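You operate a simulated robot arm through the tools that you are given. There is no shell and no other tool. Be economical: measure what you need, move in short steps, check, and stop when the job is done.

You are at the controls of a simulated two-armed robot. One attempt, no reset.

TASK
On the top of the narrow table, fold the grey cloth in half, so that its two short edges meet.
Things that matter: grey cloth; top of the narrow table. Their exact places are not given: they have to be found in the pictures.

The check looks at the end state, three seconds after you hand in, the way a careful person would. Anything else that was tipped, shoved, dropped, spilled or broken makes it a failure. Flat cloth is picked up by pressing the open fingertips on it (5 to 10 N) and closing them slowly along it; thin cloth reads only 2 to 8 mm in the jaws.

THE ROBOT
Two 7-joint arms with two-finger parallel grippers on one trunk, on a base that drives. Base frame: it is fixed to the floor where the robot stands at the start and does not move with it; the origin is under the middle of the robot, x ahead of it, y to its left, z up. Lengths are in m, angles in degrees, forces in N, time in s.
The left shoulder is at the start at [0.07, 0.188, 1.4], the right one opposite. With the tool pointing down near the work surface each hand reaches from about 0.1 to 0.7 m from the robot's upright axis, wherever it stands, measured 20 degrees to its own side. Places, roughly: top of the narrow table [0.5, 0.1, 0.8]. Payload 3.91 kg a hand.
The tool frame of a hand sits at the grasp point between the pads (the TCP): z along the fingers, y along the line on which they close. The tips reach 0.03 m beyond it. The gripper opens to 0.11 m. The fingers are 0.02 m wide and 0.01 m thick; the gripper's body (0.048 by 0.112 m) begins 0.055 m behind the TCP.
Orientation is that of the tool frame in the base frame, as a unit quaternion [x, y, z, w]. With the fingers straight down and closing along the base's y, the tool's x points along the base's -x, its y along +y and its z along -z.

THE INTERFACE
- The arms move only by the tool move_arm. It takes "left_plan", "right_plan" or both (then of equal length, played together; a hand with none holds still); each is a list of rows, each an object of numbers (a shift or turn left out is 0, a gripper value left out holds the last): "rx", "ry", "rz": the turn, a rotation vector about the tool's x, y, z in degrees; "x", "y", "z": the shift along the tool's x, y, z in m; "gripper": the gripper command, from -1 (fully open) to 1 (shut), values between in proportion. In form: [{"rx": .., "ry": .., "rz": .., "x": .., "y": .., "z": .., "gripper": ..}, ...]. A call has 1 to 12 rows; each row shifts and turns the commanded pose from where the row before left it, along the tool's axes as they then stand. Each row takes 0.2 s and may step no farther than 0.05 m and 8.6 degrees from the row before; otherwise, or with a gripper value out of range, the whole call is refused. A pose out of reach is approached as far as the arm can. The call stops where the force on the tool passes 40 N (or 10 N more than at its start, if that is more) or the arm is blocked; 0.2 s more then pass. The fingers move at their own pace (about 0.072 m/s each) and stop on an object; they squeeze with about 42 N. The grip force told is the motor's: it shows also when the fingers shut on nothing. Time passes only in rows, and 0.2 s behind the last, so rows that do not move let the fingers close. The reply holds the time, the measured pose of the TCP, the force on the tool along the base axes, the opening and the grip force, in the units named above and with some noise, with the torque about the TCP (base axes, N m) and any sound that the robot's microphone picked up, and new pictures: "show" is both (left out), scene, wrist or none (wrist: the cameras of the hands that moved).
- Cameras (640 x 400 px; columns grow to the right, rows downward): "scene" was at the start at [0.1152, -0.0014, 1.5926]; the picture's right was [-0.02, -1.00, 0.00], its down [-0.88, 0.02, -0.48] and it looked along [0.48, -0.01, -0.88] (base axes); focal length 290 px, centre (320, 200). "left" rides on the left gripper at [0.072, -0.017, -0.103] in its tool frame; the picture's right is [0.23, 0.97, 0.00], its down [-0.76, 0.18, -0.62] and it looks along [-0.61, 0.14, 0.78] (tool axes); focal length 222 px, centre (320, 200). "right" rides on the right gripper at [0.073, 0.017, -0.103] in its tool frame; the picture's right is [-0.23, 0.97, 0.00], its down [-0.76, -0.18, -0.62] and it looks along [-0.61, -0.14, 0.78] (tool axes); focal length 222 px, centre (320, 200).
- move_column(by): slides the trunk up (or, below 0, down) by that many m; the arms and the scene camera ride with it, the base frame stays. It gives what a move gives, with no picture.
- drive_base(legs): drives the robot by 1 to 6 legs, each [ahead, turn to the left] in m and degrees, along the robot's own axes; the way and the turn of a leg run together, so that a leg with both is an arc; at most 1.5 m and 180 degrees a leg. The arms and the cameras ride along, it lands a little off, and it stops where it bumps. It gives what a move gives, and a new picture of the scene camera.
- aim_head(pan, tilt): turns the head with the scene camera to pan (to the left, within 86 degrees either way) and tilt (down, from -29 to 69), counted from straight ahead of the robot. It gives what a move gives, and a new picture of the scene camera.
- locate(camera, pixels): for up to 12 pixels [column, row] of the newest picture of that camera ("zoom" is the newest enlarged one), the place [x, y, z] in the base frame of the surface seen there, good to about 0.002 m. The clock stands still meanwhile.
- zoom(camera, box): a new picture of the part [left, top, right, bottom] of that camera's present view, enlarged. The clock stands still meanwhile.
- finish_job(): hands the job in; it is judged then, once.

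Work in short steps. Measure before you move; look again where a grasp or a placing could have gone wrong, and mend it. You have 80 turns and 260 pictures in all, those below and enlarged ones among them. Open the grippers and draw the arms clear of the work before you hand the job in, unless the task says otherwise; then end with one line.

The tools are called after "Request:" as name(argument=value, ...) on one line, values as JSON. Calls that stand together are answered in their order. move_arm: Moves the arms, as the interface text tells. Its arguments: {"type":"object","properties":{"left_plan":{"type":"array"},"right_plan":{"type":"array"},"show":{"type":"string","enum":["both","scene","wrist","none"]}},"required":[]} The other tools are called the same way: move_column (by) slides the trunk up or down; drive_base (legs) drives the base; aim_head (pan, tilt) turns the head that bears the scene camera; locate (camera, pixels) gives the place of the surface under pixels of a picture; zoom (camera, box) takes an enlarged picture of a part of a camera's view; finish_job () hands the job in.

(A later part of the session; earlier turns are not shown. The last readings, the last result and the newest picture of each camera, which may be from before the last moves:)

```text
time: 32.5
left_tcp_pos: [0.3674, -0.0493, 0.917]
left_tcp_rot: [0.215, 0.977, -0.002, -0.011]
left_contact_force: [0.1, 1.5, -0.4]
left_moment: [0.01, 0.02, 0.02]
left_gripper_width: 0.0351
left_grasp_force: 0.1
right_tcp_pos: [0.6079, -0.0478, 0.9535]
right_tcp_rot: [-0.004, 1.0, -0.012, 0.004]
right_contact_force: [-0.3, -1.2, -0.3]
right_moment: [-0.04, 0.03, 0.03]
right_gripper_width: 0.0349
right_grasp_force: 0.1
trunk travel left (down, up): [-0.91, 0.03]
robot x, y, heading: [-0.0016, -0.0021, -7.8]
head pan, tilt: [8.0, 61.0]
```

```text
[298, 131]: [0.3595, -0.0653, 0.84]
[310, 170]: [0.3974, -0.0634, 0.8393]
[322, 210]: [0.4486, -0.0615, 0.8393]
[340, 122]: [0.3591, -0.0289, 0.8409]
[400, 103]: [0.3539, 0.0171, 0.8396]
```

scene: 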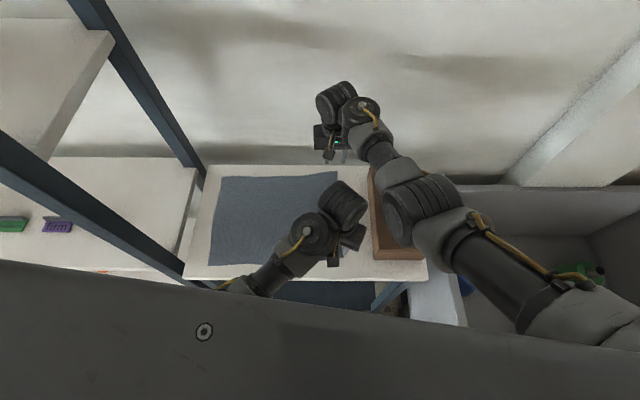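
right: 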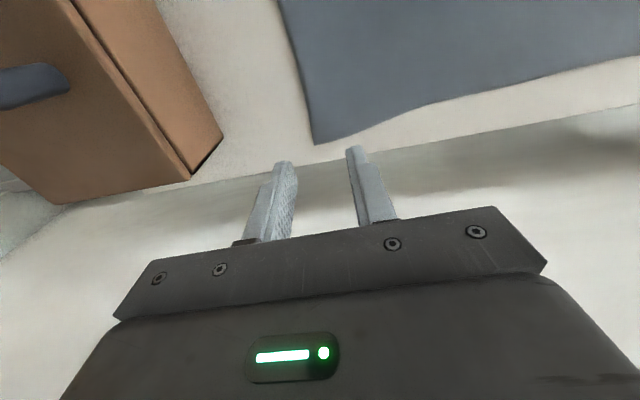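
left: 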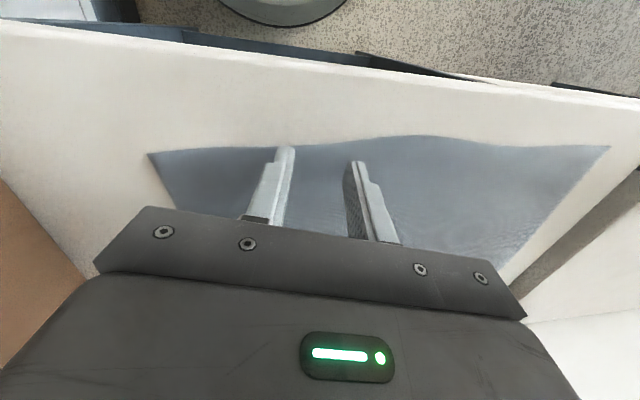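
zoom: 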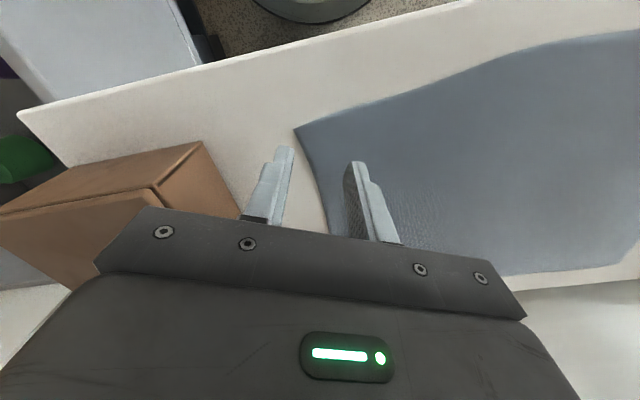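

The corners are at near (0.358, -0.066) and far (0.631, -0.059). I'll shift each hand so the outer fingertip lands just inside its corner, then come down to about 1 cm above the cloth.

Request:
move_arm(right_plan=[{"y": 0.017}, {"z": 0.03}, {"z": 0.03}, {"z": 0.013}, {}], left_plan=[{"x": -0.002, "y": 0.014}, {"z": 0.012}, {"z": 0.012}, {"z": 0.013}, {}], show="wrist")

```text
time: 33.9
left_tcp_pos: [0.3733, -0.0375, 0.8817]
left_tcp_rot: [0.215, 0.977, -0.002, -0.012]
left_contact_force: [0.0, -1.1, -0.2]
left_moment: [-0.03, 0.0, 0.01]
left_gripper_width: 0.0353
left_grasp_force: 0.0
right_tcp_pos: [0.5984, -0.0647, 0.8744]
right_tcp_rot: [0.006, 1.0, -0.023, 0.001]
right_contact_force: [0.0, -0.2, -0.2]
right_moment: [0.01, -0.04, 0.0]
right_gripper_width: 0.0351
right_grasp_force: 0.0
right hand out of reach, approached as far as the arm can: row 3
trunk travel left (down, up): [-0.91, 0.03]
robot x, y, heading: [0.0006, -0.0015, -7.6]
head pan, tilt: [8.0, 61.0]
stopped in row 5 (right hand): the arm was blocked; the commanded pose is now the measured one
```

right: 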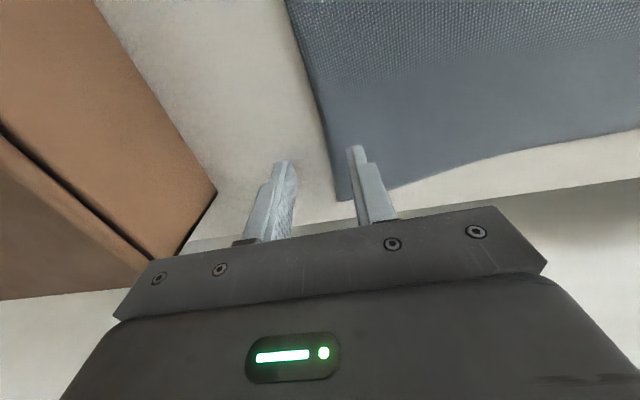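
left: 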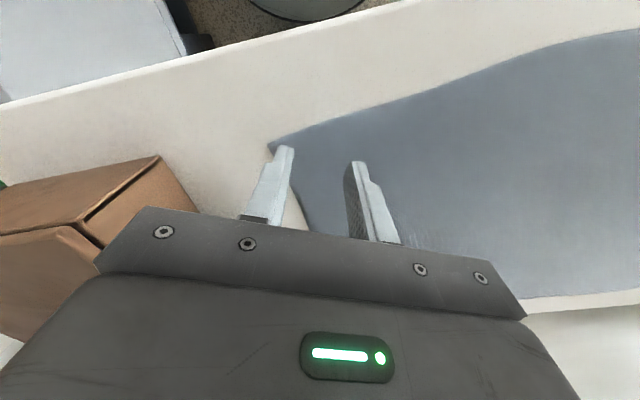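

The right arm ran out of reach before getting down: it sagged to (0.598, -0.065, 0.874). Lowering the trunk will extend the reach. I'll raise both hands first, recentre the right, and then slide the column down 0.07 m.

Request:
move_arm(right_plan=[{"z": -0.03}, {"z": -0.03}, {"z": -0.03, "y": 0.017}, {"y": 0.017, "x": -0.01}, {}], left_plan=[{"z": -0.03}, {"z": -0.03}, {"z": -0.02}, {}, {}], show="none")

Request:
move_column(by=-0.07)

```text
time: 35.1
left_tcp_pos: [0.3721, -0.0362, 0.9409]
left_tcp_rot: [0.215, 0.977, -0.002, -0.013]
left_contact_force: [0.1, 1.3, -0.5]
left_moment: [-0.03, 0.0, 0.02]
left_gripper_width: 0.0352
left_grasp_force: 0.1
left hand out of reach, approached as far as the arm can: row 3
right_tcp_pos: [0.6114, -0.0439, 0.9565]
right_tcp_rot: [0.014, 0.999, -0.03, -0.002]
right_contact_force: [0.1, -0.4, -0.2]
right_moment: [-0.03, 0.0, 0.0]
right_gripper_width: 0.0349
right_grasp_force: 0.0
trunk travel left (down, up): [-0.91, 0.03]
robot x, y, heading: [-0.0024, 0.0024, -8.2]
head pan, tilt: [8.0, 61.0]
```

```text
time: 36.2
left_tcp_pos: [0.3744, -0.0361, 0.8711]
left_tcp_rot: [0.214, 0.977, -0.002, -0.011]
left_contact_force: [0.4, 0.8, 8.5]
left_moment: [0.13, -0.19, 0.05]
left_gripper_width: 0.0351
left_grasp_force: 0.1
right_tcp_pos: [0.6121, -0.0437, 0.8911]
right_tcp_rot: [0.014, 0.999, -0.029, 0.001]
right_contact_force: [-0.2, 0.4, 0.3]
right_moment: [0.05, -0.01, -0.01]
right_gripper_width: 0.0351
right_grasp_force: 0.1
trunk travel left (down, up): [-0.84, 0.1]
robot x, y, heading: [0.0008, -0.0034, -7.8]
head pan, tilt: [8.0, 61.0]
```

Left fingertips now rest on the cloth at 8.5 N, and the right is 2 cm above it. Since raising the column lifts both hands together, I can grasp here. I'll straighten and place the right hand at y≈-0.031 and approach, checking both wrist views.

Request:
move_arm(right_plan=[{"rx": -3.3}, {"y": 0.013}, {"z": 0.008}, {"z": 0.006}, {}], left_plan=[{}, {}, {}, {}, {}], show="wrist")

```text
time: 37.6
left_tcp_pos: [0.3736, -0.0364, 0.8706]
left_tcp_rot: [0.215, 0.977, -0.002, -0.011]
left_contact_force: [1.2, 0.5, 4.7]
left_moment: [0.04, -0.06, 0.02]
left_gripper_width: 0.0354
left_grasp_force: 0.0
right_tcp_pos: [0.6126, -0.0437, 0.8718]
right_tcp_rot: [0.02, 1.0, -0.008, -0.001]
right_contact_force: [-3.5, -0.1, 8.2]
right_moment: [0.21, 0.07, 0.06]
right_gripper_width: 0.0356
right_grasp_force: 0.3
trunk travel left (down, up): [-0.84, 0.1]
robot x, y, heading: [-0.0012, 0.0004, -7.6]
head pan, tilt: [8.0, 61.0]
stopped in row 5 (right hand): the arm was blocked; the commanded pose is now the measured one
```

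right: 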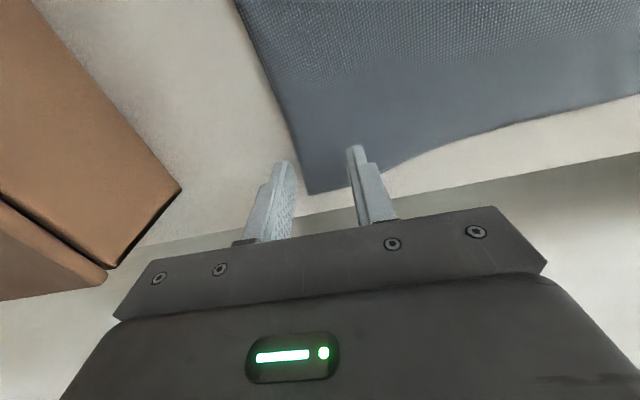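
left: 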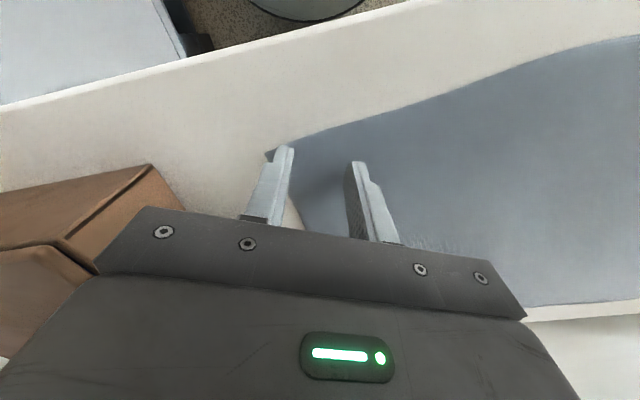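

The right hand presses at 8 N, but at y=-0.044 its outer finger is off the cloth edge. I'll lift a little, shift +y, and press again.

Request:
move_arm(right_plan=[{"z": -0.012}, {"y": 0.008}, {"y": 0.007}, {}], show="scene")

```text
time: 38.6
left_tcp_pos: [0.3721, -0.0366, 0.871]
left_tcp_rot: [0.215, 0.977, -0.002, -0.011]
left_contact_force: [-0.2, 1.3, 13.5]
left_moment: [0.21, -0.2, 0.04]
left_gripper_width: 0.035
left_grasp_force: 0.0
right_tcp_pos: [0.6178, -0.0459, 0.8775]
right_tcp_rot: [0.028, 0.999, -0.017, -0.002]
right_contact_force: [-0.3, -0.3, 0.3]
right_moment: [0.02, 0.0, 0.01]
right_gripper_width: 0.0353
right_grasp_force: 0.0
trunk travel left (down, up): [-0.84, 0.1]
robot x, y, heading: [0.0005, -0.0036, -7.7]
head pan, tilt: [8.0, 61.0]
```

scene: 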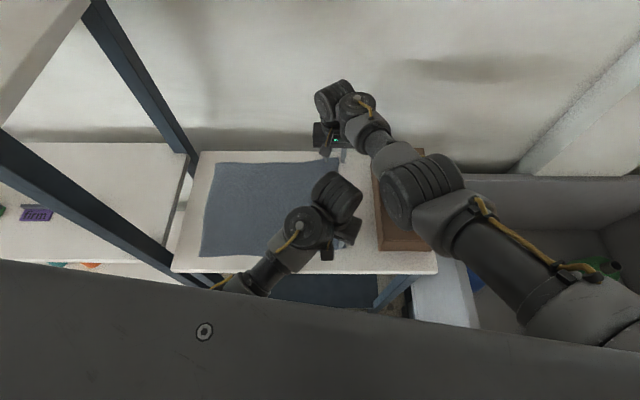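

The right hand can't move in +y here, and its yaw is drifting, so a wrist limit is likely. I'll turn it back about 12° toward the robot's heading and try the shift again.

Request:
move_arm(right_plan=[{"rz": 6, "z": -0.005}, {"rz": 6}, {"y": 0.008}, {"y": 0.007}, {}], show="none")

```text
time: 39.8
left_tcp_pos: [0.3729, -0.0363, 0.8719]
left_tcp_rot: [0.215, 0.977, -0.003, -0.011]
left_contact_force: [1.7, -1.0, 15.7]
left_moment: [0.21, -0.3, -0.07]
left_gripper_width: 0.0352
left_grasp_force: 0.1
right_tcp_pos: [0.6173, -0.0321, 0.8851]
right_tcp_rot: [0.132, 0.991, -0.012, -0.001]
right_contact_force: [-0.4, -0.2, 0.4]
right_moment: [-0.03, -0.02, 0.03]
right_gripper_width: 0.0354
right_grasp_force: 0.0
right hand out of reach, approached as far as the arm can: row 4
trunk travel left (down, up): [-0.84, 0.1]
robot x, y, heading: [0.0005, 0.0012, -8.1]
head pan, tilt: [8.0, 61.0]
```

The right hand now has its outer finger just inside the edge. I'll press it down gently, and ease the left hand up 1 mm since it reads 15 N.

Request:
move_arm(right_plan=[{"z": 0.008}, {"z": 0.004}, {"z": 0.002}, {}], left_plan=[{"z": -0.001}, {}, {}, {}], show="wrist")

```text
time: 40.8
left_tcp_pos: [0.3728, -0.0361, 0.8712]
left_tcp_rot: [0.215, 0.977, -0.002, -0.013]
left_contact_force: [-0.4, 0.6, 6.3]
left_moment: [0.14, -0.11, 0.02]
left_gripper_width: 0.0353
left_grasp_force: 0.3
right_tcp_pos: [0.6185, -0.0336, 0.8796]
right_tcp_rot: [0.131, 0.991, -0.011, 0.004]
right_contact_force: [0.1, 0.9, 0.5]
right_moment: [0.02, -0.02, 0.02]
right_gripper_width: 0.0355
right_grasp_force: 0.0
right hand out of reach, approached as far as the arm can: row 2
trunk travel left (down, up): [-0.84, 0.1]
robot x, y, heading: [0.0026, -0.0009, -8.1]
head pan, tilt: [8.0, 61.0]
```

right: 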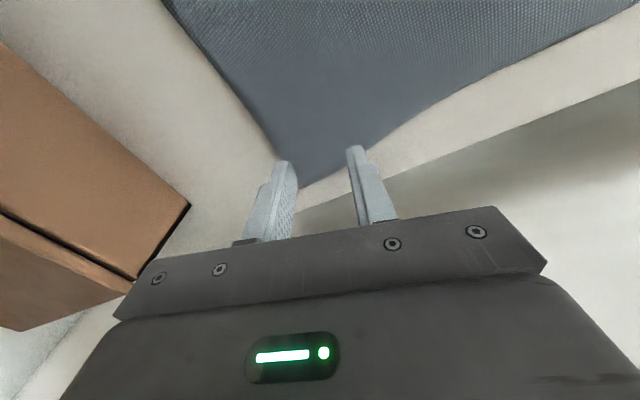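
left: 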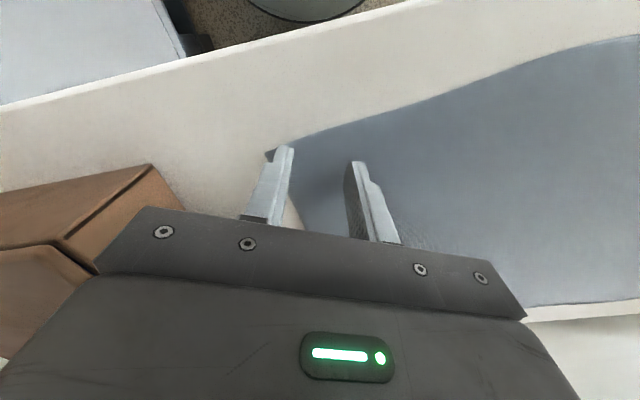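

The right hand is at its reach limit at z≈0.88. I'll pull it about 12 mm toward the robot, which is still near the corner, and press again.

Request:
move_arm(right_plan=[{"x": 0.007}, {"x": 0.007, "y": -0.002}, {"z": 0.004}, {"z": 0.004}, {"z": 0.003}, {}], show="wrist")

```text
time: 42.0
left_tcp_pos: [0.3706, -0.0371, 0.8728]
left_tcp_rot: [0.215, 0.977, -0.002, -0.011]
left_contact_force: [0.6, 0.0, 0.8]
left_moment: [-0.04, 0.03, 0.0]
left_gripper_width: 0.0353
left_grasp_force: 0.0
right_tcp_pos: [0.6106, -0.0412, 0.872]
right_tcp_rot: [0.133, 0.991, -0.015, 0.015]
right_contact_force: [-5.1, 1.2, 27.6]
right_moment: [0.77, 0.16, 0.11]
right_gripper_width: 0.0353
right_grasp_force: 0.1
trunk travel left (down, up): [-0.84, 0.1]
robot x, y, heading: [0.0047, 0.0033, -7.7]
head pan, tilt: [8.0, 61.0]
stopped in row 6 (right hand): the force on the tool passed its limit at 41 N (the readings are from after the stop); the commanded pose is now the measured one
```

right: 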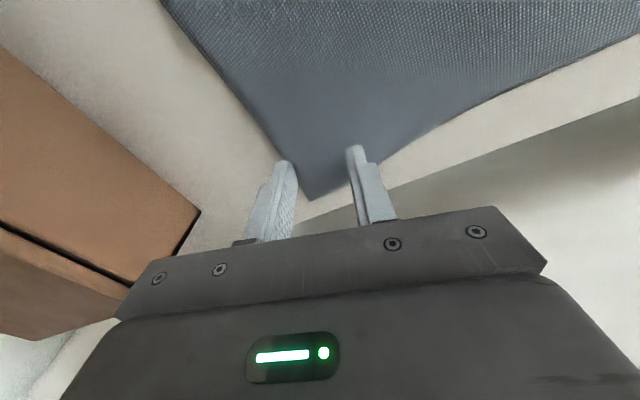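

Contact is at 27 N, but the hand slid to y=-0.041. I'll unload slightly and nudge +y while staying close to the surface.

Request:
move_arm(right_plan=[{"z": -0.004}, {"y": 0.006}, {"y": 0.006}, {"z": 0.001}, {}], show="wrist")

```text
time: 42.8
left_tcp_pos: [0.3724, -0.0355, 0.8721]
left_tcp_rot: [0.215, 0.977, -0.001, -0.012]
left_contact_force: [1.9, 0.5, -0.3]
left_moment: [-0.01, 0.01, 0.02]
left_gripper_width: 0.035
left_grasp_force: 0.1
right_tcp_pos: [0.6178, -0.0453, 0.8728]
right_tcp_rot: [0.137, 0.99, -0.022, 0.018]
right_contact_force: [-4.4, 1.9, 29.6]
right_moment: [0.83, 0.13, 0.15]
right_gripper_width: 0.0344
right_grasp_force: 0.0
trunk travel left (down, up): [-0.84, 0.1]
robot x, y, heading: [0.0015, 0.0027, -7.7]
head pan, tilt: [8.0, 61.0]
stopped in row 3 (right hand): the force on the tool passed its limit at 42 N (the readings are from after the stop); the commanded pose is now the measured one
```

right: 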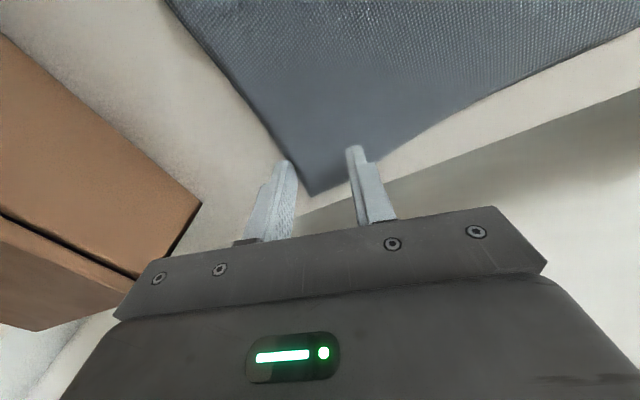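

Moving +y makes the arm sink: at this heading the right hand is crossing the robot's mid-plane. A heading of about -4° keeps both hands on their own sides. I'll raise the column 3 cm and turn left 4°.

Request:
move_column(by=0.03)

Request:
drive_base(legs=[[0, 4]])

```text
time: 43.5
left_tcp_pos: [0.3734, -0.0368, 0.9015]
left_tcp_rot: [0.215, 0.977, -0.002, -0.012]
left_contact_force: [-0.6, -0.6, -0.5]
left_moment: [0.02, 0.02, 0.0]
left_gripper_width: 0.0353
left_grasp_force: 0.0
right_tcp_pos: [0.6175, -0.046, 0.8985]
right_tcp_rot: [0.138, 0.99, -0.024, 0.013]
right_contact_force: [-0.9, -0.5, 1.1]
right_moment: [0.04, -0.02, 0.01]
right_gripper_width: 0.0354
right_grasp_force: 0.1
trunk travel left (down, up): [-0.87, 0.07]
robot x, y, heading: [-0.0019, -0.0027, -7.9]
head pan, tilt: [8.0, 61.0]
```

```text
time: 44.4
left_tcp_pos: [0.3738, -0.0116, 0.901]
left_tcp_rot: [0.181, 0.983, -0.001, -0.012]
left_contact_force: [-1.1, -0.5, 0.3]
left_moment: [-0.01, 0.01, -0.01]
left_gripper_width: 0.035
left_grasp_force: 0.0
right_tcp_pos: [0.6191, -0.0057, 0.898]
right_tcp_rot: [0.104, 0.994, -0.023, 0.014]
right_contact_force: [0.2, -0.3, -0.4]
right_moment: [-0.03, 0.01, 0.0]
right_gripper_width: 0.0352
right_grasp_force: 0.0
trunk travel left (down, up): [-0.87, 0.07]
robot x, y, heading: [-0.0007, -0.0006, -3.8]
head pan, tilt: [8.0, 61.0]
```

scene: 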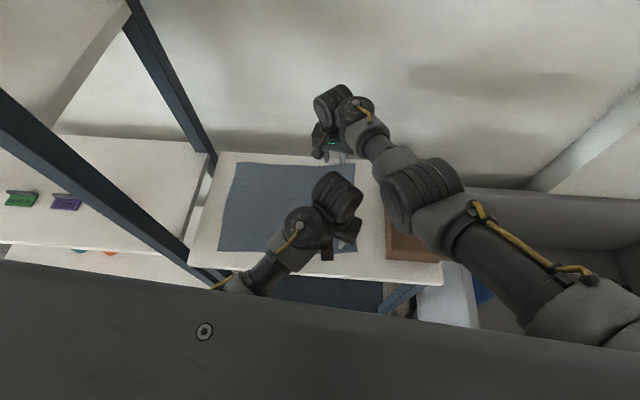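

Now I'll shift the hands to their grasp spots: right to about (0.612, -0.030) with its tilt corrected, left to about (0.374, -0.037).

Request:
move_arm(right_plan=[{"x": 0.001, "y": -0.012, "rx": -2.8, "ry": 1.3}, {"x": 0.001, "y": -0.013}, {"z": 0.008}, {}], left_plan=[{"x": -0.0045, "y": -0.012}, {"x": -0.0045, "y": -0.012}, {"z": 0.01}, {}], show="wrist")

```text
time: 45.4
left_tcp_pos: [0.3752, -0.0363, 0.8896]
left_tcp_rot: [0.18, 0.984, -0.001, -0.012]
left_contact_force: [-0.6, -0.1, -1.0]
left_moment: [0.03, 0.01, 0.02]
left_gripper_width: 0.0352
left_grasp_force: 0.1
right_tcp_pos: [0.6096, -0.0268, 0.8893]
right_tcp_rot: [0.104, 0.995, 0.003, 0.005]
right_contact_force: [-0.4, -0.4, -1.1]
right_moment: [0.02, -0.01, 0.03]
right_gripper_width: 0.0352
right_grasp_force: 0.1
trunk travel left (down, up): [-0.87, 0.07]
robot x, y, heading: [-0.0005, 0.0036, -3.9]
head pan, tilt: [8.0, 61.0]
```

right: 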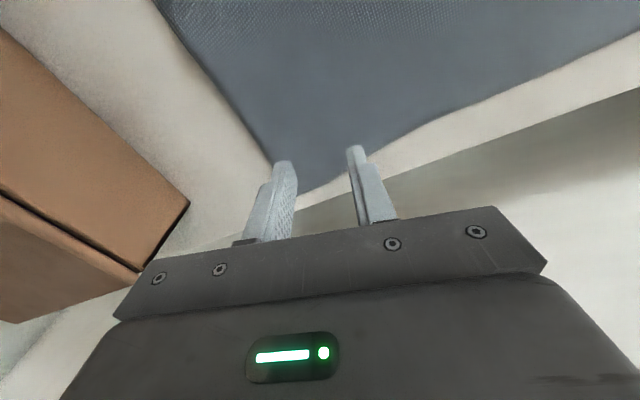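
left: 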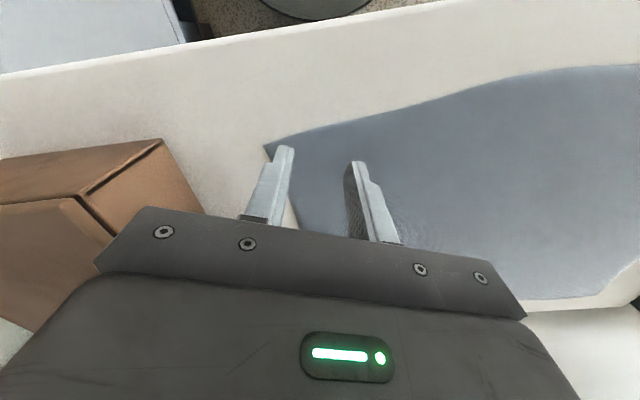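

Both hands are now well placed at z=0.889 with no force. I'll lower both to contact in small steps.

Request:
move_arm(right_plan=[{"z": 0.008}, {"z": 0.007}, {"z": 0.003}, {"z": 0.002}, {}], left_plan=[{"z": 0.008}, {"z": 0.007}, {"z": 0.003}, {"z": 0.002}, {}], show="none")

```text
time: 46.6
left_tcp_pos: [0.373, -0.0355, 0.8707]
left_tcp_rot: [0.181, 0.983, -0.002, -0.012]
left_contact_force: [-0.3, 0.7, 1.4]
left_moment: [0.0, -0.04, 0.01]
left_gripper_width: 0.0354
left_grasp_force: 0.0
right_tcp_pos: [0.6103, -0.0279, 0.8711]
right_tcp_rot: [0.105, 0.994, 0.003, 0.006]
right_contact_force: [0.4, -1.0, 7.1]
right_moment: [-0.19, 0.09, 0.01]
right_gripper_width: 0.0355
right_grasp_force: 0.2
trunk travel left (down, up): [-0.87, 0.07]
robot x, y, heading: [0.0008, -0.0018, -3.9]
head pan, tilt: [8.0, 61.0]
```

Right is at 7 N and left at 1.4 N. I'll press the left 1.5 mm more, then close both slowly.

Request:
move_arm(right_plan=[{}, {}, {"gripper": 0.5}, {"gripper": 0.6}, {"gripper": 0.7}, {"gripper": 0.8}, {"gripper": 0.9}, {"gripper": 1}, {}, {}], left_plan=[{"z": 0.001}, {"z": 0.0006}, {"gripper": 0.5}, {"gripper": 0.6}, {"gripper": 0.7}, {"gripper": 0.8}, {"gripper": 0.9}, {"gripper": 1}, {}, {}], show="wrist")

```text
time: 48.8
left_tcp_pos: [0.3724, -0.0358, 0.8706]
left_tcp_rot: [0.181, 0.983, -0.003, -0.011]
left_contact_force: [1.5, -3.1, 28.8]
left_moment: [-0.19, -0.34, -0.02]
left_gripper_width: 0.0016
left_grasp_force: 41.6
right_tcp_pos: [0.6089, -0.0267, 0.8723]
right_tcp_rot: [0.104, 0.995, 0.002, 0.006]
right_contact_force: [-1.5, 0.4, 3.5]
right_moment: [0.02, 0.09, -0.04]
right_gripper_width: 0.0021
right_grasp_force: 42.0
trunk travel left (down, up): [-0.87, 0.07]
robot x, y, heading: [-0.0001, -0.0016, -3.8]
head pan, tilt: [8.0, 61.0]
```

right: 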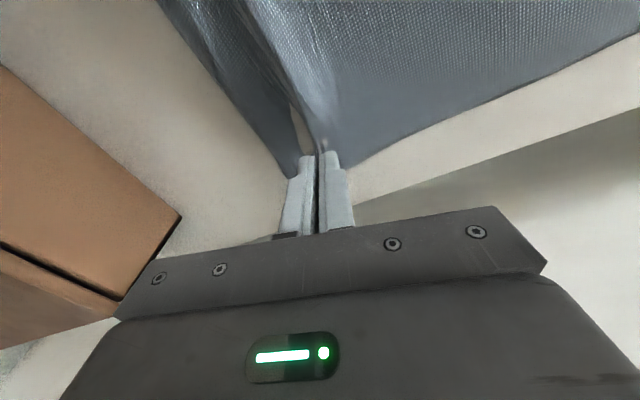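
left: 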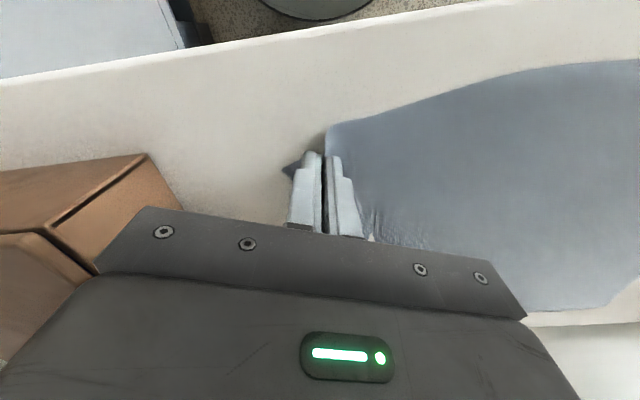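

Both jaws hold bunched cloth (1.6 and 2.1 mm). I'll lift with the column by 0.05 m and check the hold.

Request:
move_column(by=0.05)

Request:
zoom(camera="left", box=[0, 0, 640, 400])

Request:
zoom(camera="right", box=[0, 0, 640, 400])

Request:
zoom(camera="scene", box=[160, 80, 480, 280])

```text
time: 49.7
left_tcp_pos: [0.3743, -0.035, 0.9193]
left_tcp_rot: [0.18, 0.983, -0.001, -0.014]
left_contact_force: [0.9, 0.4, -0.2]
left_moment: [-0.03, -0.04, 0.05]
left_gripper_width: 0.0018
left_grasp_force: 41.8
right_tcp_pos: [0.611, -0.0283, 0.9187]
right_tcp_rot: [0.106, 0.994, 0.003, 0.005]
right_contact_force: [-1.5, -0.8, -0.3]
right_moment: [-0.02, 0.04, -0.05]
right_gripper_width: 0.0019
right_grasp_force: 41.4
trunk travel left (down, up): [-0.92, 0.02]
robot x, y, heading: [-0.0006, -0.0012, -3.8]
head pan, tilt: [8.0, 61.0]
```

```text
1.00 times, centred on (320, 200) of left (not enlarged: the box is as wide or as high as the picture)
```

zoom: 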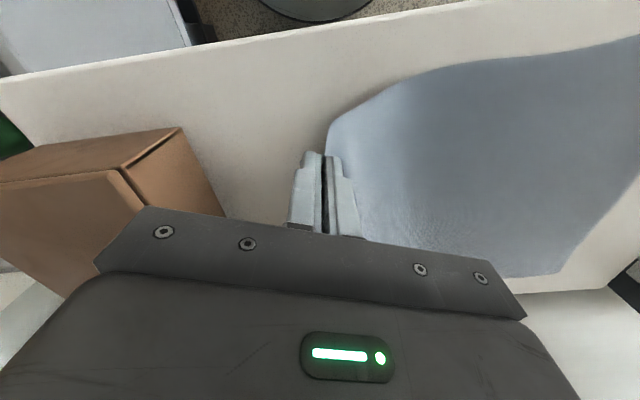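

```text
1.00 times, centred on (320, 200) of right (not enlarged: the box is as wide or as high as the picture)
```

zoom: 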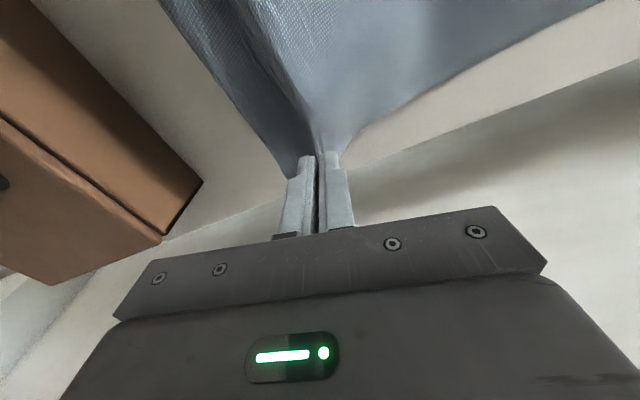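

```text
2.00 times, centred on (320, 180) of scene
```

zoom: 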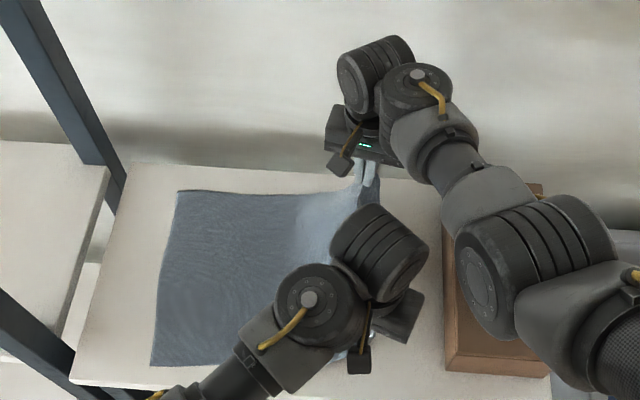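

Both corners are lifted and held. I'll raise the column the last 2 cm and turn the base left 15° to swing the edge over.

Request:
move_column(by=0.02)

Request:
drive_base(legs=[[0, 7], [0, 8]])

```text
time: 50.4
left_tcp_pos: [0.3735, -0.0365, 0.9399]
left_tcp_rot: [0.181, 0.983, -0.002, -0.012]
left_contact_force: [1.1, -0.6, 0.3]
left_moment: [0.0, -0.02, 0.04]
left_gripper_width: 0.0017
left_grasp_force: 41.5
right_tcp_pos: [0.6121, -0.0268, 0.9389]
right_tcp_rot: [0.105, 0.994, 0.002, 0.006]
right_contact_force: [-0.3, -0.7, -0.2]
right_moment: [0.04, 0.02, 0.0]
right_gripper_width: 0.0019
right_grasp_force: 41.5
trunk travel left (down, up): [-0.94, 0.0]
robot x, y, heading: [-0.0005, 0.0027, -4.0]
head pan, tilt: [8.0, 61.0]
```

```text
time: 52.0
left_tcp_pos: [0.3698, 0.0616, 0.941]
left_tcp_rot: [0.049, 0.999, -0.002, -0.012]
left_contact_force: [0.0, -0.2, -0.8]
left_moment: [0.0, -0.01, 0.0]
left_gripper_width: 0.0018
left_grasp_force: 41.2
right_tcp_pos: [0.598, 0.1328, 0.9412]
right_tcp_rot: [-0.027, 1.0, 0.004, 0.005]
right_contact_force: [0.1, -1.1, 0.0]
right_moment: [-0.03, 0.04, -0.07]
right_gripper_width: 0.0021
right_grasp_force: 42.1
trunk travel left (down, up): [-0.94, 0.0]
robot x, y, heading: [0.0034, -0.0034, 11.3]
head pan, tilt: [8.0, 61.0]
```

scene: 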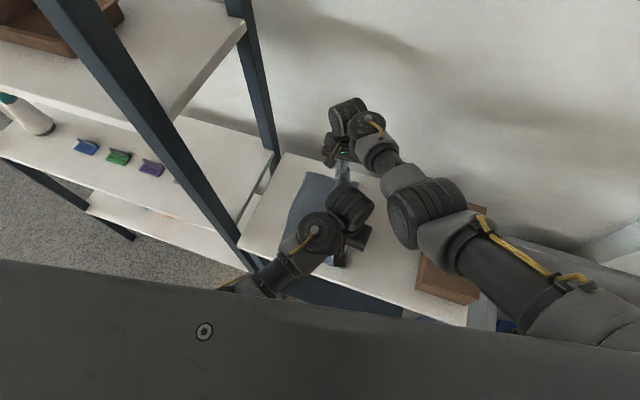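

The edge swung over. I'll check that the lower layer hasn't moved.

Request:
zoom(camera="scene", box=[200, 100, 440, 300])

Request:
zoom(camera="left", box=[0, 0, 640, 400])

```text
2.00 times, centred on (320, 200) of scene
```

zoom: 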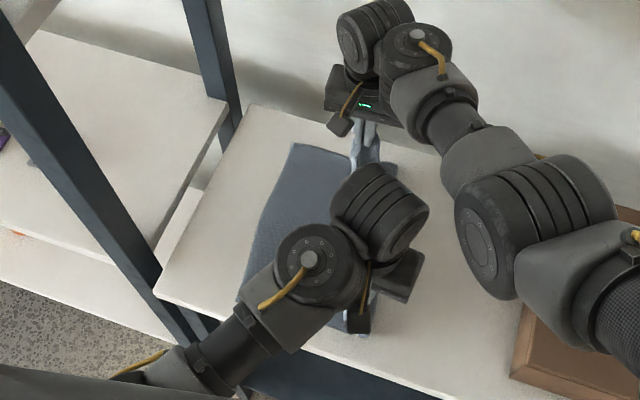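

```text
1.00 times, centred on (320, 200) of left (not enlarged: the box is as wide or as high as the picture)
```

zoom: 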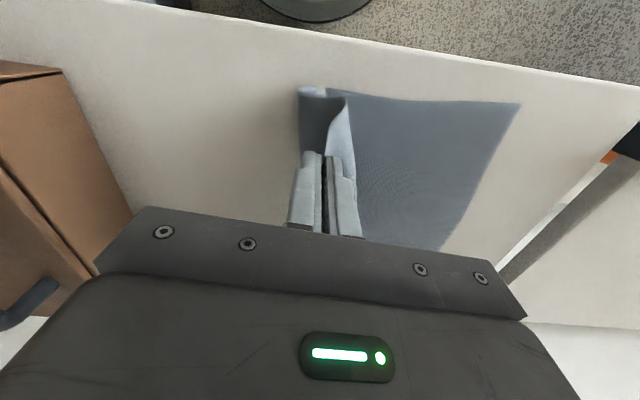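

Request:
locate(camera="zoom", pixels=[[517, 106], [480, 170], [440, 245], [315, 95]])

Request:
move_arm(right_plan=[{"y": -0.03}, {"y": -0.03}, {}], left_plan=[{"y": 0.012}, {"y": 0.012}, {}], show="none")

```text
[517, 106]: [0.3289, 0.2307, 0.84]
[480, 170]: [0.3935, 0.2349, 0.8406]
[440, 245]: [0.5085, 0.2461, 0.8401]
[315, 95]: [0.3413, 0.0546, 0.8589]
```

```text
time: 52.8
left_tcp_pos: [0.3732, 0.0881, 0.9395]
left_tcp_rot: [0.05, 0.999, -0.004, -0.013]
left_contact_force: [0.4, -0.1, 0.5]
left_moment: [-0.02, 0.03, -0.03]
left_gripper_width: 0.0018
left_grasp_force: 41.8
right_tcp_pos: [0.6023, 0.0742, 0.9382]
right_tcp_rot: [-0.028, 1.0, 0.003, 0.006]
right_contact_force: [-0.4, 0.3, -0.6]
right_moment: [-0.06, 0.01, -0.02]
right_gripper_width: 0.0017
right_grasp_force: 41.9
trunk travel left (down, up): [-0.94, 0.0]
robot x, y, heading: [0.0031, 0.0026, 11.3]
head pan, tilt: [8.0, 61.0]
```

Lifting slid the lower layer about 5 cm to the right: its left edge is now at y≈0.23–0.25. That's fine, and I'll aim for where it is now. I'll turn 14° more left.

Request:
drive_base(legs=[[0, 7], [0, 7]])

Request:
aim_head(pan=-12, tilt=61)

Request:
zoom(camera="left", box=[0, 0, 640, 400])

Request:
zoom(camera="scene", box=[160, 100, 400, 300])

```text
time: 54.3
left_tcp_pos: [0.3442, 0.17, 0.9377]
left_tcp_rot: [-0.068, 0.998, -0.004, -0.013]
left_contact_force: [0.5, 0.1, -1.0]
left_moment: [0.05, 0.03, -0.07]
left_gripper_width: 0.0016
left_grasp_force: 41.6
right_tcp_pos: [0.5697, 0.2101, 0.9395]
right_tcp_rot: [-0.145, 0.989, 0.006, 0.005]
right_contact_force: [-0.8, -0.3, 0.3]
right_moment: [0.01, 0.06, -0.02]
right_gripper_width: 0.002
right_grasp_force: 42.0
trunk travel left (down, up): [-0.94, 0.0]
robot x, y, heading: [0.0009, 0.0003, 24.9]
head pan, tilt: [8.0, 61.0]
```

scene: 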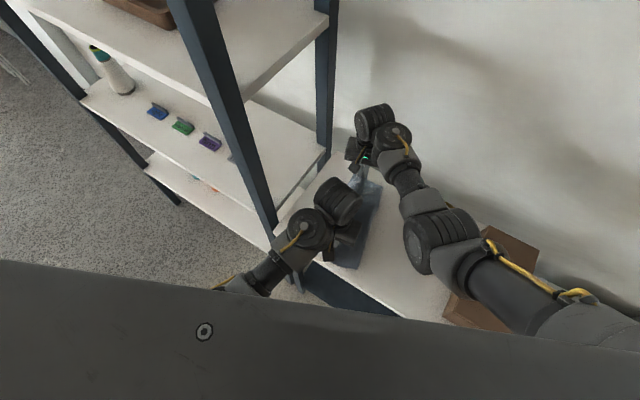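

```text
time: 55.1
left_tcp_pos: [0.3415, 0.1723, 0.9397]
left_tcp_rot: [-0.069, 0.998, -0.004, -0.012]
left_contact_force: [0.3, -0.4, 0.6]
left_moment: [0.0, -0.03, -0.03]
left_gripper_width: 0.0017
left_grasp_force: 41.6
right_tcp_pos: [0.5683, 0.2141, 0.9396]
right_tcp_rot: [-0.145, 0.989, 0.003, 0.004]
right_contact_force: [-0.5, -0.2, 0.3]
right_moment: [0.01, -0.01, -0.05]
right_gripper_width: 0.002
right_grasp_force: 42.5
trunk travel left (down, up): [-0.94, 0.0]
robot x, y, heading: [-0.001, 0.002, 24.5]
head pan, tilt: [-12.0, 61.0]
```

scene: 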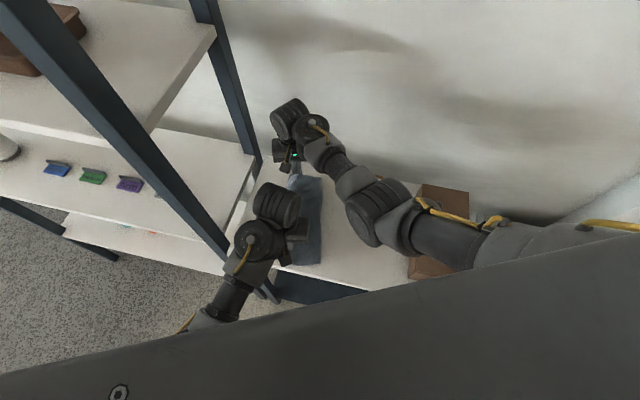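

```text
1.00 times, centred on (320, 200) of left (not enlarged: the box is as wide or as high as the picture)
```

zoom: 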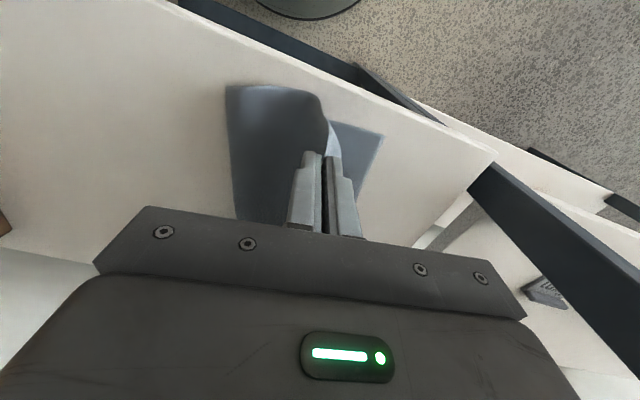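

```text
2.00 times, centred on (280, 200) of scene
```

zoom: 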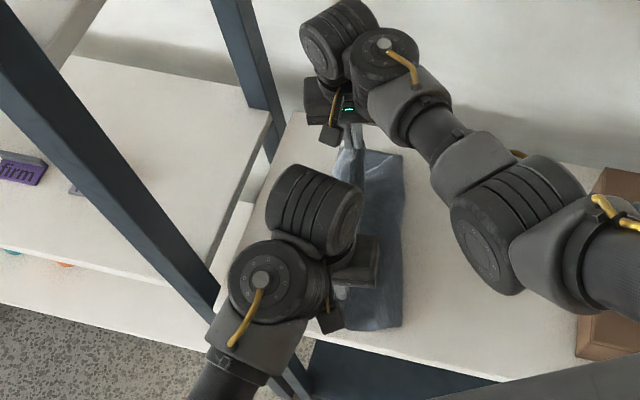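

The fold is forming well. I'll measure the lower layer's left edge from the left and right wrist views.

Request:
zoom(camera="left", box=[160, 50, 480, 250])

Request:
locate(camera="zoom", pixels=[[443, 172], [405, 290], [350, 150], [150, 80], [140, 150], [325, 170]])

Request:
zoom(camera="right", box=[0, 0, 640, 400])

```text
2.00 times, centred on (320, 150) of left
```

zoom: 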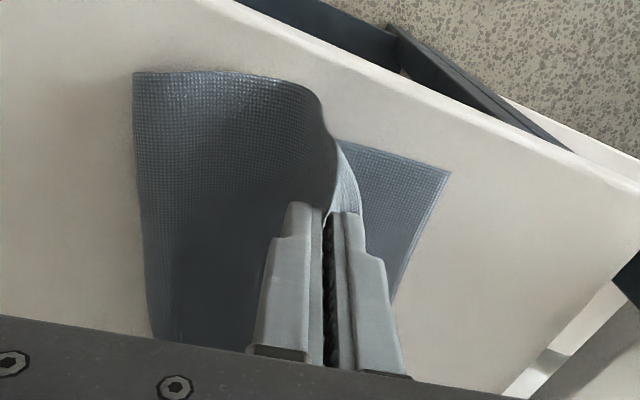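

```text
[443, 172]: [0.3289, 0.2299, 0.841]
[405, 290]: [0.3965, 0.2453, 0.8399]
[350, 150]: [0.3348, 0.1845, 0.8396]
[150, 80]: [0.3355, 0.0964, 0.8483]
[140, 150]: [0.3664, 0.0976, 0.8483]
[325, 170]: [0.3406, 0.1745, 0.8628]
```

```text
1.00 times, centred on (320, 200) of right (not enlarged: the box is as wide or as high as the picture)
```

zoom: 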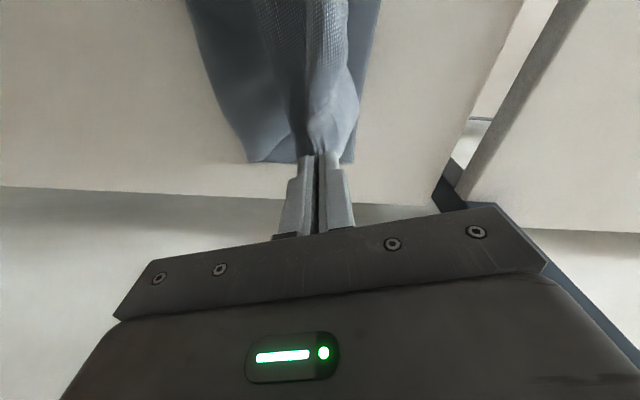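

Request:
locate(camera="zoom", pixels=[[349, 159], [368, 80], [255, 158], [215, 80], [330, 140]])

```text
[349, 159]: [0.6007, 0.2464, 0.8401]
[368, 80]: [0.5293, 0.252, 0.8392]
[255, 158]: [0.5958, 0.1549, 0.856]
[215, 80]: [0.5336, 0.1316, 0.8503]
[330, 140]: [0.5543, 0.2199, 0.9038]
```

The lower layer's left edge runs (0.328, 0.230), (0.397, 0.245), (0.529, 0.252), (0.601, 0.247). Targets are right (0.581, 0.216) and left (0.345, 0.205). I'll overshoot about 2 cm in +y, lower, then draw back so the edge flap lies outward.

Request:
move_arm(right_plan=[{"x": -0.005, "y": 0.004}, {"x": -0.005, "y": 0.004}, {"x": -0.005, "y": 0.005}, {"x": -0.004, "y": 0.0045}, {}], left_plan=[{"x": -0.003, "y": 0.013}, {"x": -0.003, "y": 0.013}, {"x": -0.003, "y": 0.013}, {"x": -0.002, "y": 0.014}, {}], show="none")

Request:
move_column(by=-0.045)

Request:
zoom(camera="left", box=[160, 50, 480, 250])

Request:
zoom(camera="right", box=[160, 50, 480, 250])

```text
time: 56.2
left_tcp_pos: [0.3459, 0.2273, 0.9395]
left_tcp_rot: [-0.073, 0.997, -0.005, -0.009]
left_contact_force: [5.6, -3.6, -7.9]
left_moment: [0.67, -0.13, 0.36]
left_gripper_width: 0.0017
left_grasp_force: 41.1
right_tcp_pos: [0.5803, 0.2362, 0.9379]
right_tcp_rot: [-0.147, 0.989, 0.004, 0.004]
right_contact_force: [-1.6, 0.2, -0.6]
right_moment: [0.01, 0.03, -0.04]
right_gripper_width: 0.0019
right_grasp_force: 41.5
trunk travel left (down, up): [-0.94, 0.0]
robot x, y, heading: [0.0013, -0.003, 24.8]
head pan, tilt: [-12.0, 61.0]
stopped in row 5 (left hand): the force on the tool passed its limit at 44 N (the readings are from after the stop); the commanded pose is now the measured one
```

```text
time: 57.1
left_tcp_pos: [0.3469, 0.2266, 0.8953]
left_tcp_rot: [-0.073, 0.997, -0.005, -0.011]
left_contact_force: [7.6, -9.6, -15.2]
left_moment: [1.58, -0.55, 0.85]
left_gripper_width: 0.0019
left_grasp_force: 41.6
right_tcp_pos: [0.5805, 0.2341, 0.894]
right_tcp_rot: [-0.146, 0.989, 0.004, 0.004]
right_contact_force: [-1.1, -0.3, -0.1]
right_moment: [0.0, 0.06, -0.05]
right_gripper_width: 0.0019
right_grasp_force: 41.8
trunk travel left (down, up): [-0.895, 0.045]
robot x, y, heading: [-0.0027, -0.0001, 24.9]
head pan, tilt: [-12.0, 61.0]
```

```text
2.00 times, centred on (320, 150) of left
```

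zoom: 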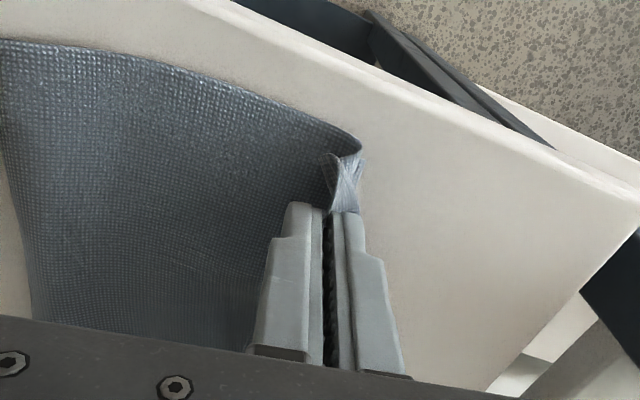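

```text
2.00 times, centred on (320, 150) of right
```

zoom: 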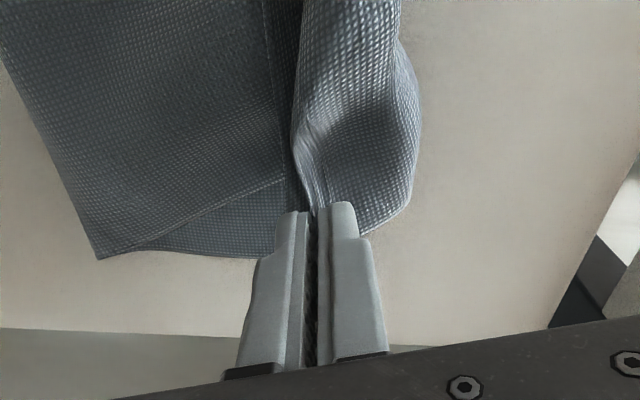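

Both hands are 2.5 cm above the cloth, and the flaps hang toward +y. I'll draw back about 2 cm in -y while lowering 1 cm.

Request:
move_arm(right_plan=[{"z": 0.008}, {"x": -0.001, "y": -0.006, "z": 0.003}, {"x": -0.001, "y": -0.007, "z": 0.002}, {"x": -0.001, "y": -0.007}, {}], left_plan=[{"z": 0.008}, {"y": -0.006, "z": 0.003}, {"y": -0.007, "z": 0.002}, {"y": -0.007}, {}], show="both")

```text
time: 58.3
left_tcp_pos: [0.3502, 0.2059, 0.8818]
left_tcp_rot: [-0.073, 0.997, -0.005, -0.01]
left_contact_force: [7.2, -0.1, 0.3]
left_moment: [0.01, -0.19, -0.04]
left_gripper_width: 0.0023
left_grasp_force: 42.0
right_tcp_pos: [0.5893, 0.217, 0.8809]
right_tcp_rot: [-0.145, 0.989, 0.004, 0.004]
right_contact_force: [-6.4, 1.0, -0.2]
right_moment: [-0.01, 0.23, -0.08]
right_gripper_width: 0.0022
right_grasp_force: 42.0
trunk travel left (down, up): [-0.895, 0.045]
robot x, y, heading: [-0.0014, 0.0009, 24.7]
head pan, tilt: [-12.0, 61.0]
```

scene: 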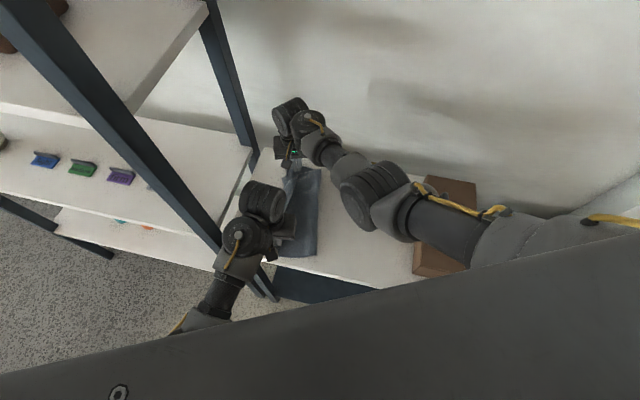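
right: 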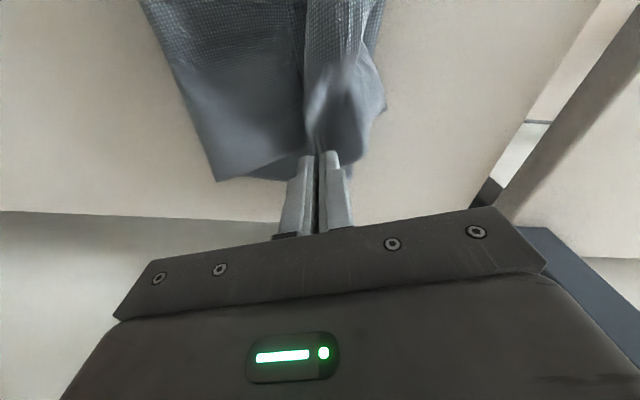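
left: 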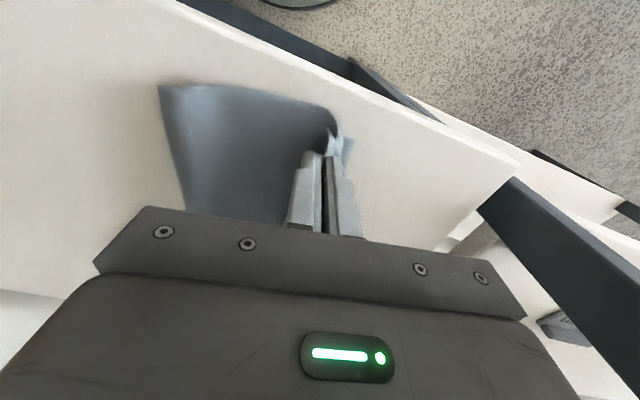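

There's 7 N of tension between the hands. I'll bring them about 8 mm closer, lower to the cloth, then open.

Request:
move_arm(right_plan=[{"x": 0.004}, {"x": 0.003, "z": 0.004}, {"z": 0.003}, {}], left_plan=[{"x": -0.001}, {"z": 0.004}, {"z": 0.003}, {}], show="wrist")

```text
time: 59.3
left_tcp_pos: [0.35, 0.2059, 0.8756]
left_tcp_rot: [-0.073, 0.997, -0.005, -0.01]
left_contact_force: [2.8, -0.5, 4.0]
left_moment: [0.0, -0.09, -0.11]
left_gripper_width: 0.0017
left_grasp_force: 42.1
right_tcp_pos: [0.5826, 0.2139, 0.8734]
right_tcp_rot: [-0.145, 0.989, 0.004, 0.005]
right_contact_force: [-2.0, 0.3, 4.0]
right_moment: [0.03, 0.09, -0.03]
right_gripper_width: 0.0024
right_grasp_force: 42.0
trunk travel left (down, up): [-0.895, 0.045]
robot x, y, heading: [-0.0064, -0.0007, 24.8]
head pan, tilt: [-12.0, 61.0]
```

right: 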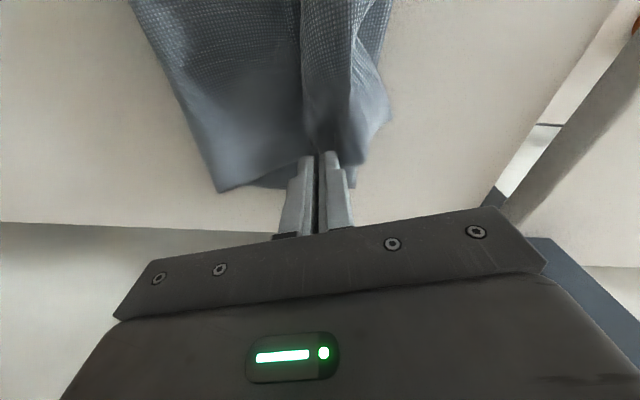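
left: 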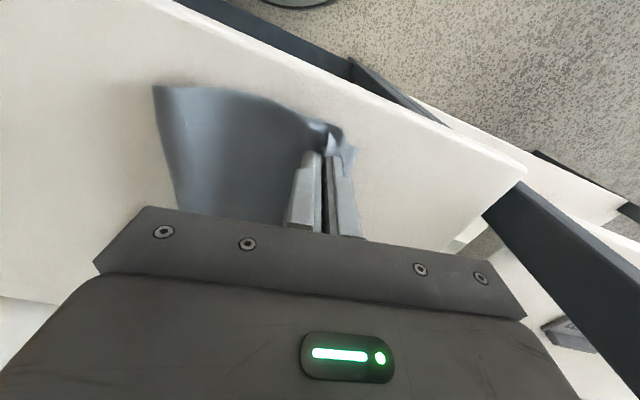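

Light contact (4 N) on both. I'll open the jaws slowly while resting on the cloth so the bunch spreads back out, then lift clear.

Request:
move_arm(right_plan=[{"gripper": 0.85}, {"gripper": 0.7}, {"gripper": 0.55}, {"gripper": 0.4}, {"gripper": 0.3}, {}, {"z": -0.01}, {"z": -0.02}, {"z": -0.02}, {}], left_plan=[{"gripper": 0.85}, {"gripper": 0.7}, {"gripper": 0.55}, {"gripper": 0.4}, {"gripper": 0.3}, {}, {"z": -0.01}, {"z": -0.02}, {"z": -0.02}, {}], show="both")

```text
time: 61.2
left_tcp_pos: [0.3529, 0.2083, 0.9123]
left_tcp_rot: [-0.076, 0.997, -0.007, -0.005]
left_contact_force: [1.4, -11.2, -4.4]
left_moment: [1.51, -0.08, 0.89]
left_gripper_width: 0.0385
left_grasp_force: 0.1
right_tcp_pos: [0.5836, 0.2151, 0.9113]
right_tcp_rot: [-0.145, 0.989, 0.004, 0.003]
right_contact_force: [-0.3, 0.1, 0.4]
right_moment: [0.04, -0.01, 0.0]
right_gripper_width: 0.0387
right_grasp_force: 0.0
trunk travel left (down, up): [-0.895, 0.045]
robot x, y, heading: [-0.0013, -0.0018, 24.8]
head pan, tilt: [-12.0, 61.0]
stopped in row 9 (left hand): the force on the tool passed its limit at 81 N (the readings are from after the stop); the commanded pose is now the measured one
```

scene: 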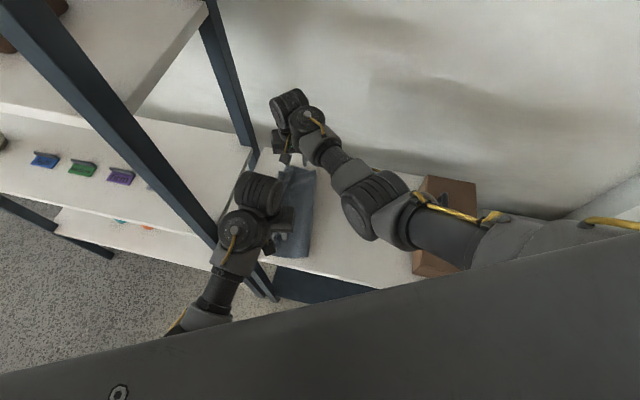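
right: 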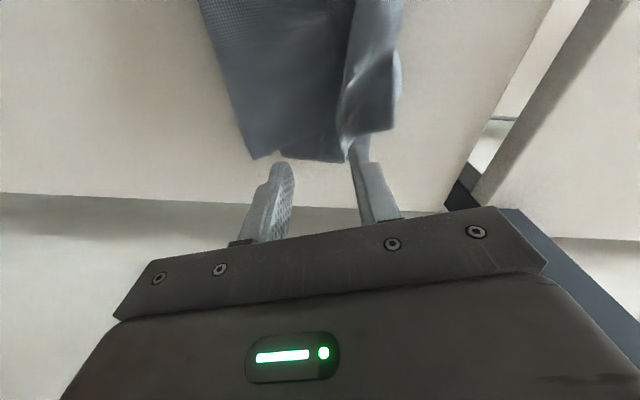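
left: 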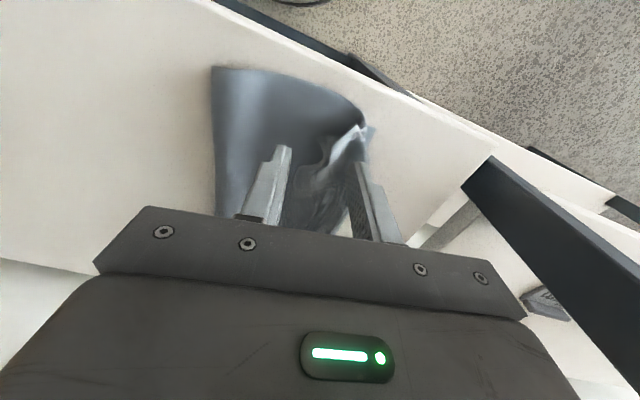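

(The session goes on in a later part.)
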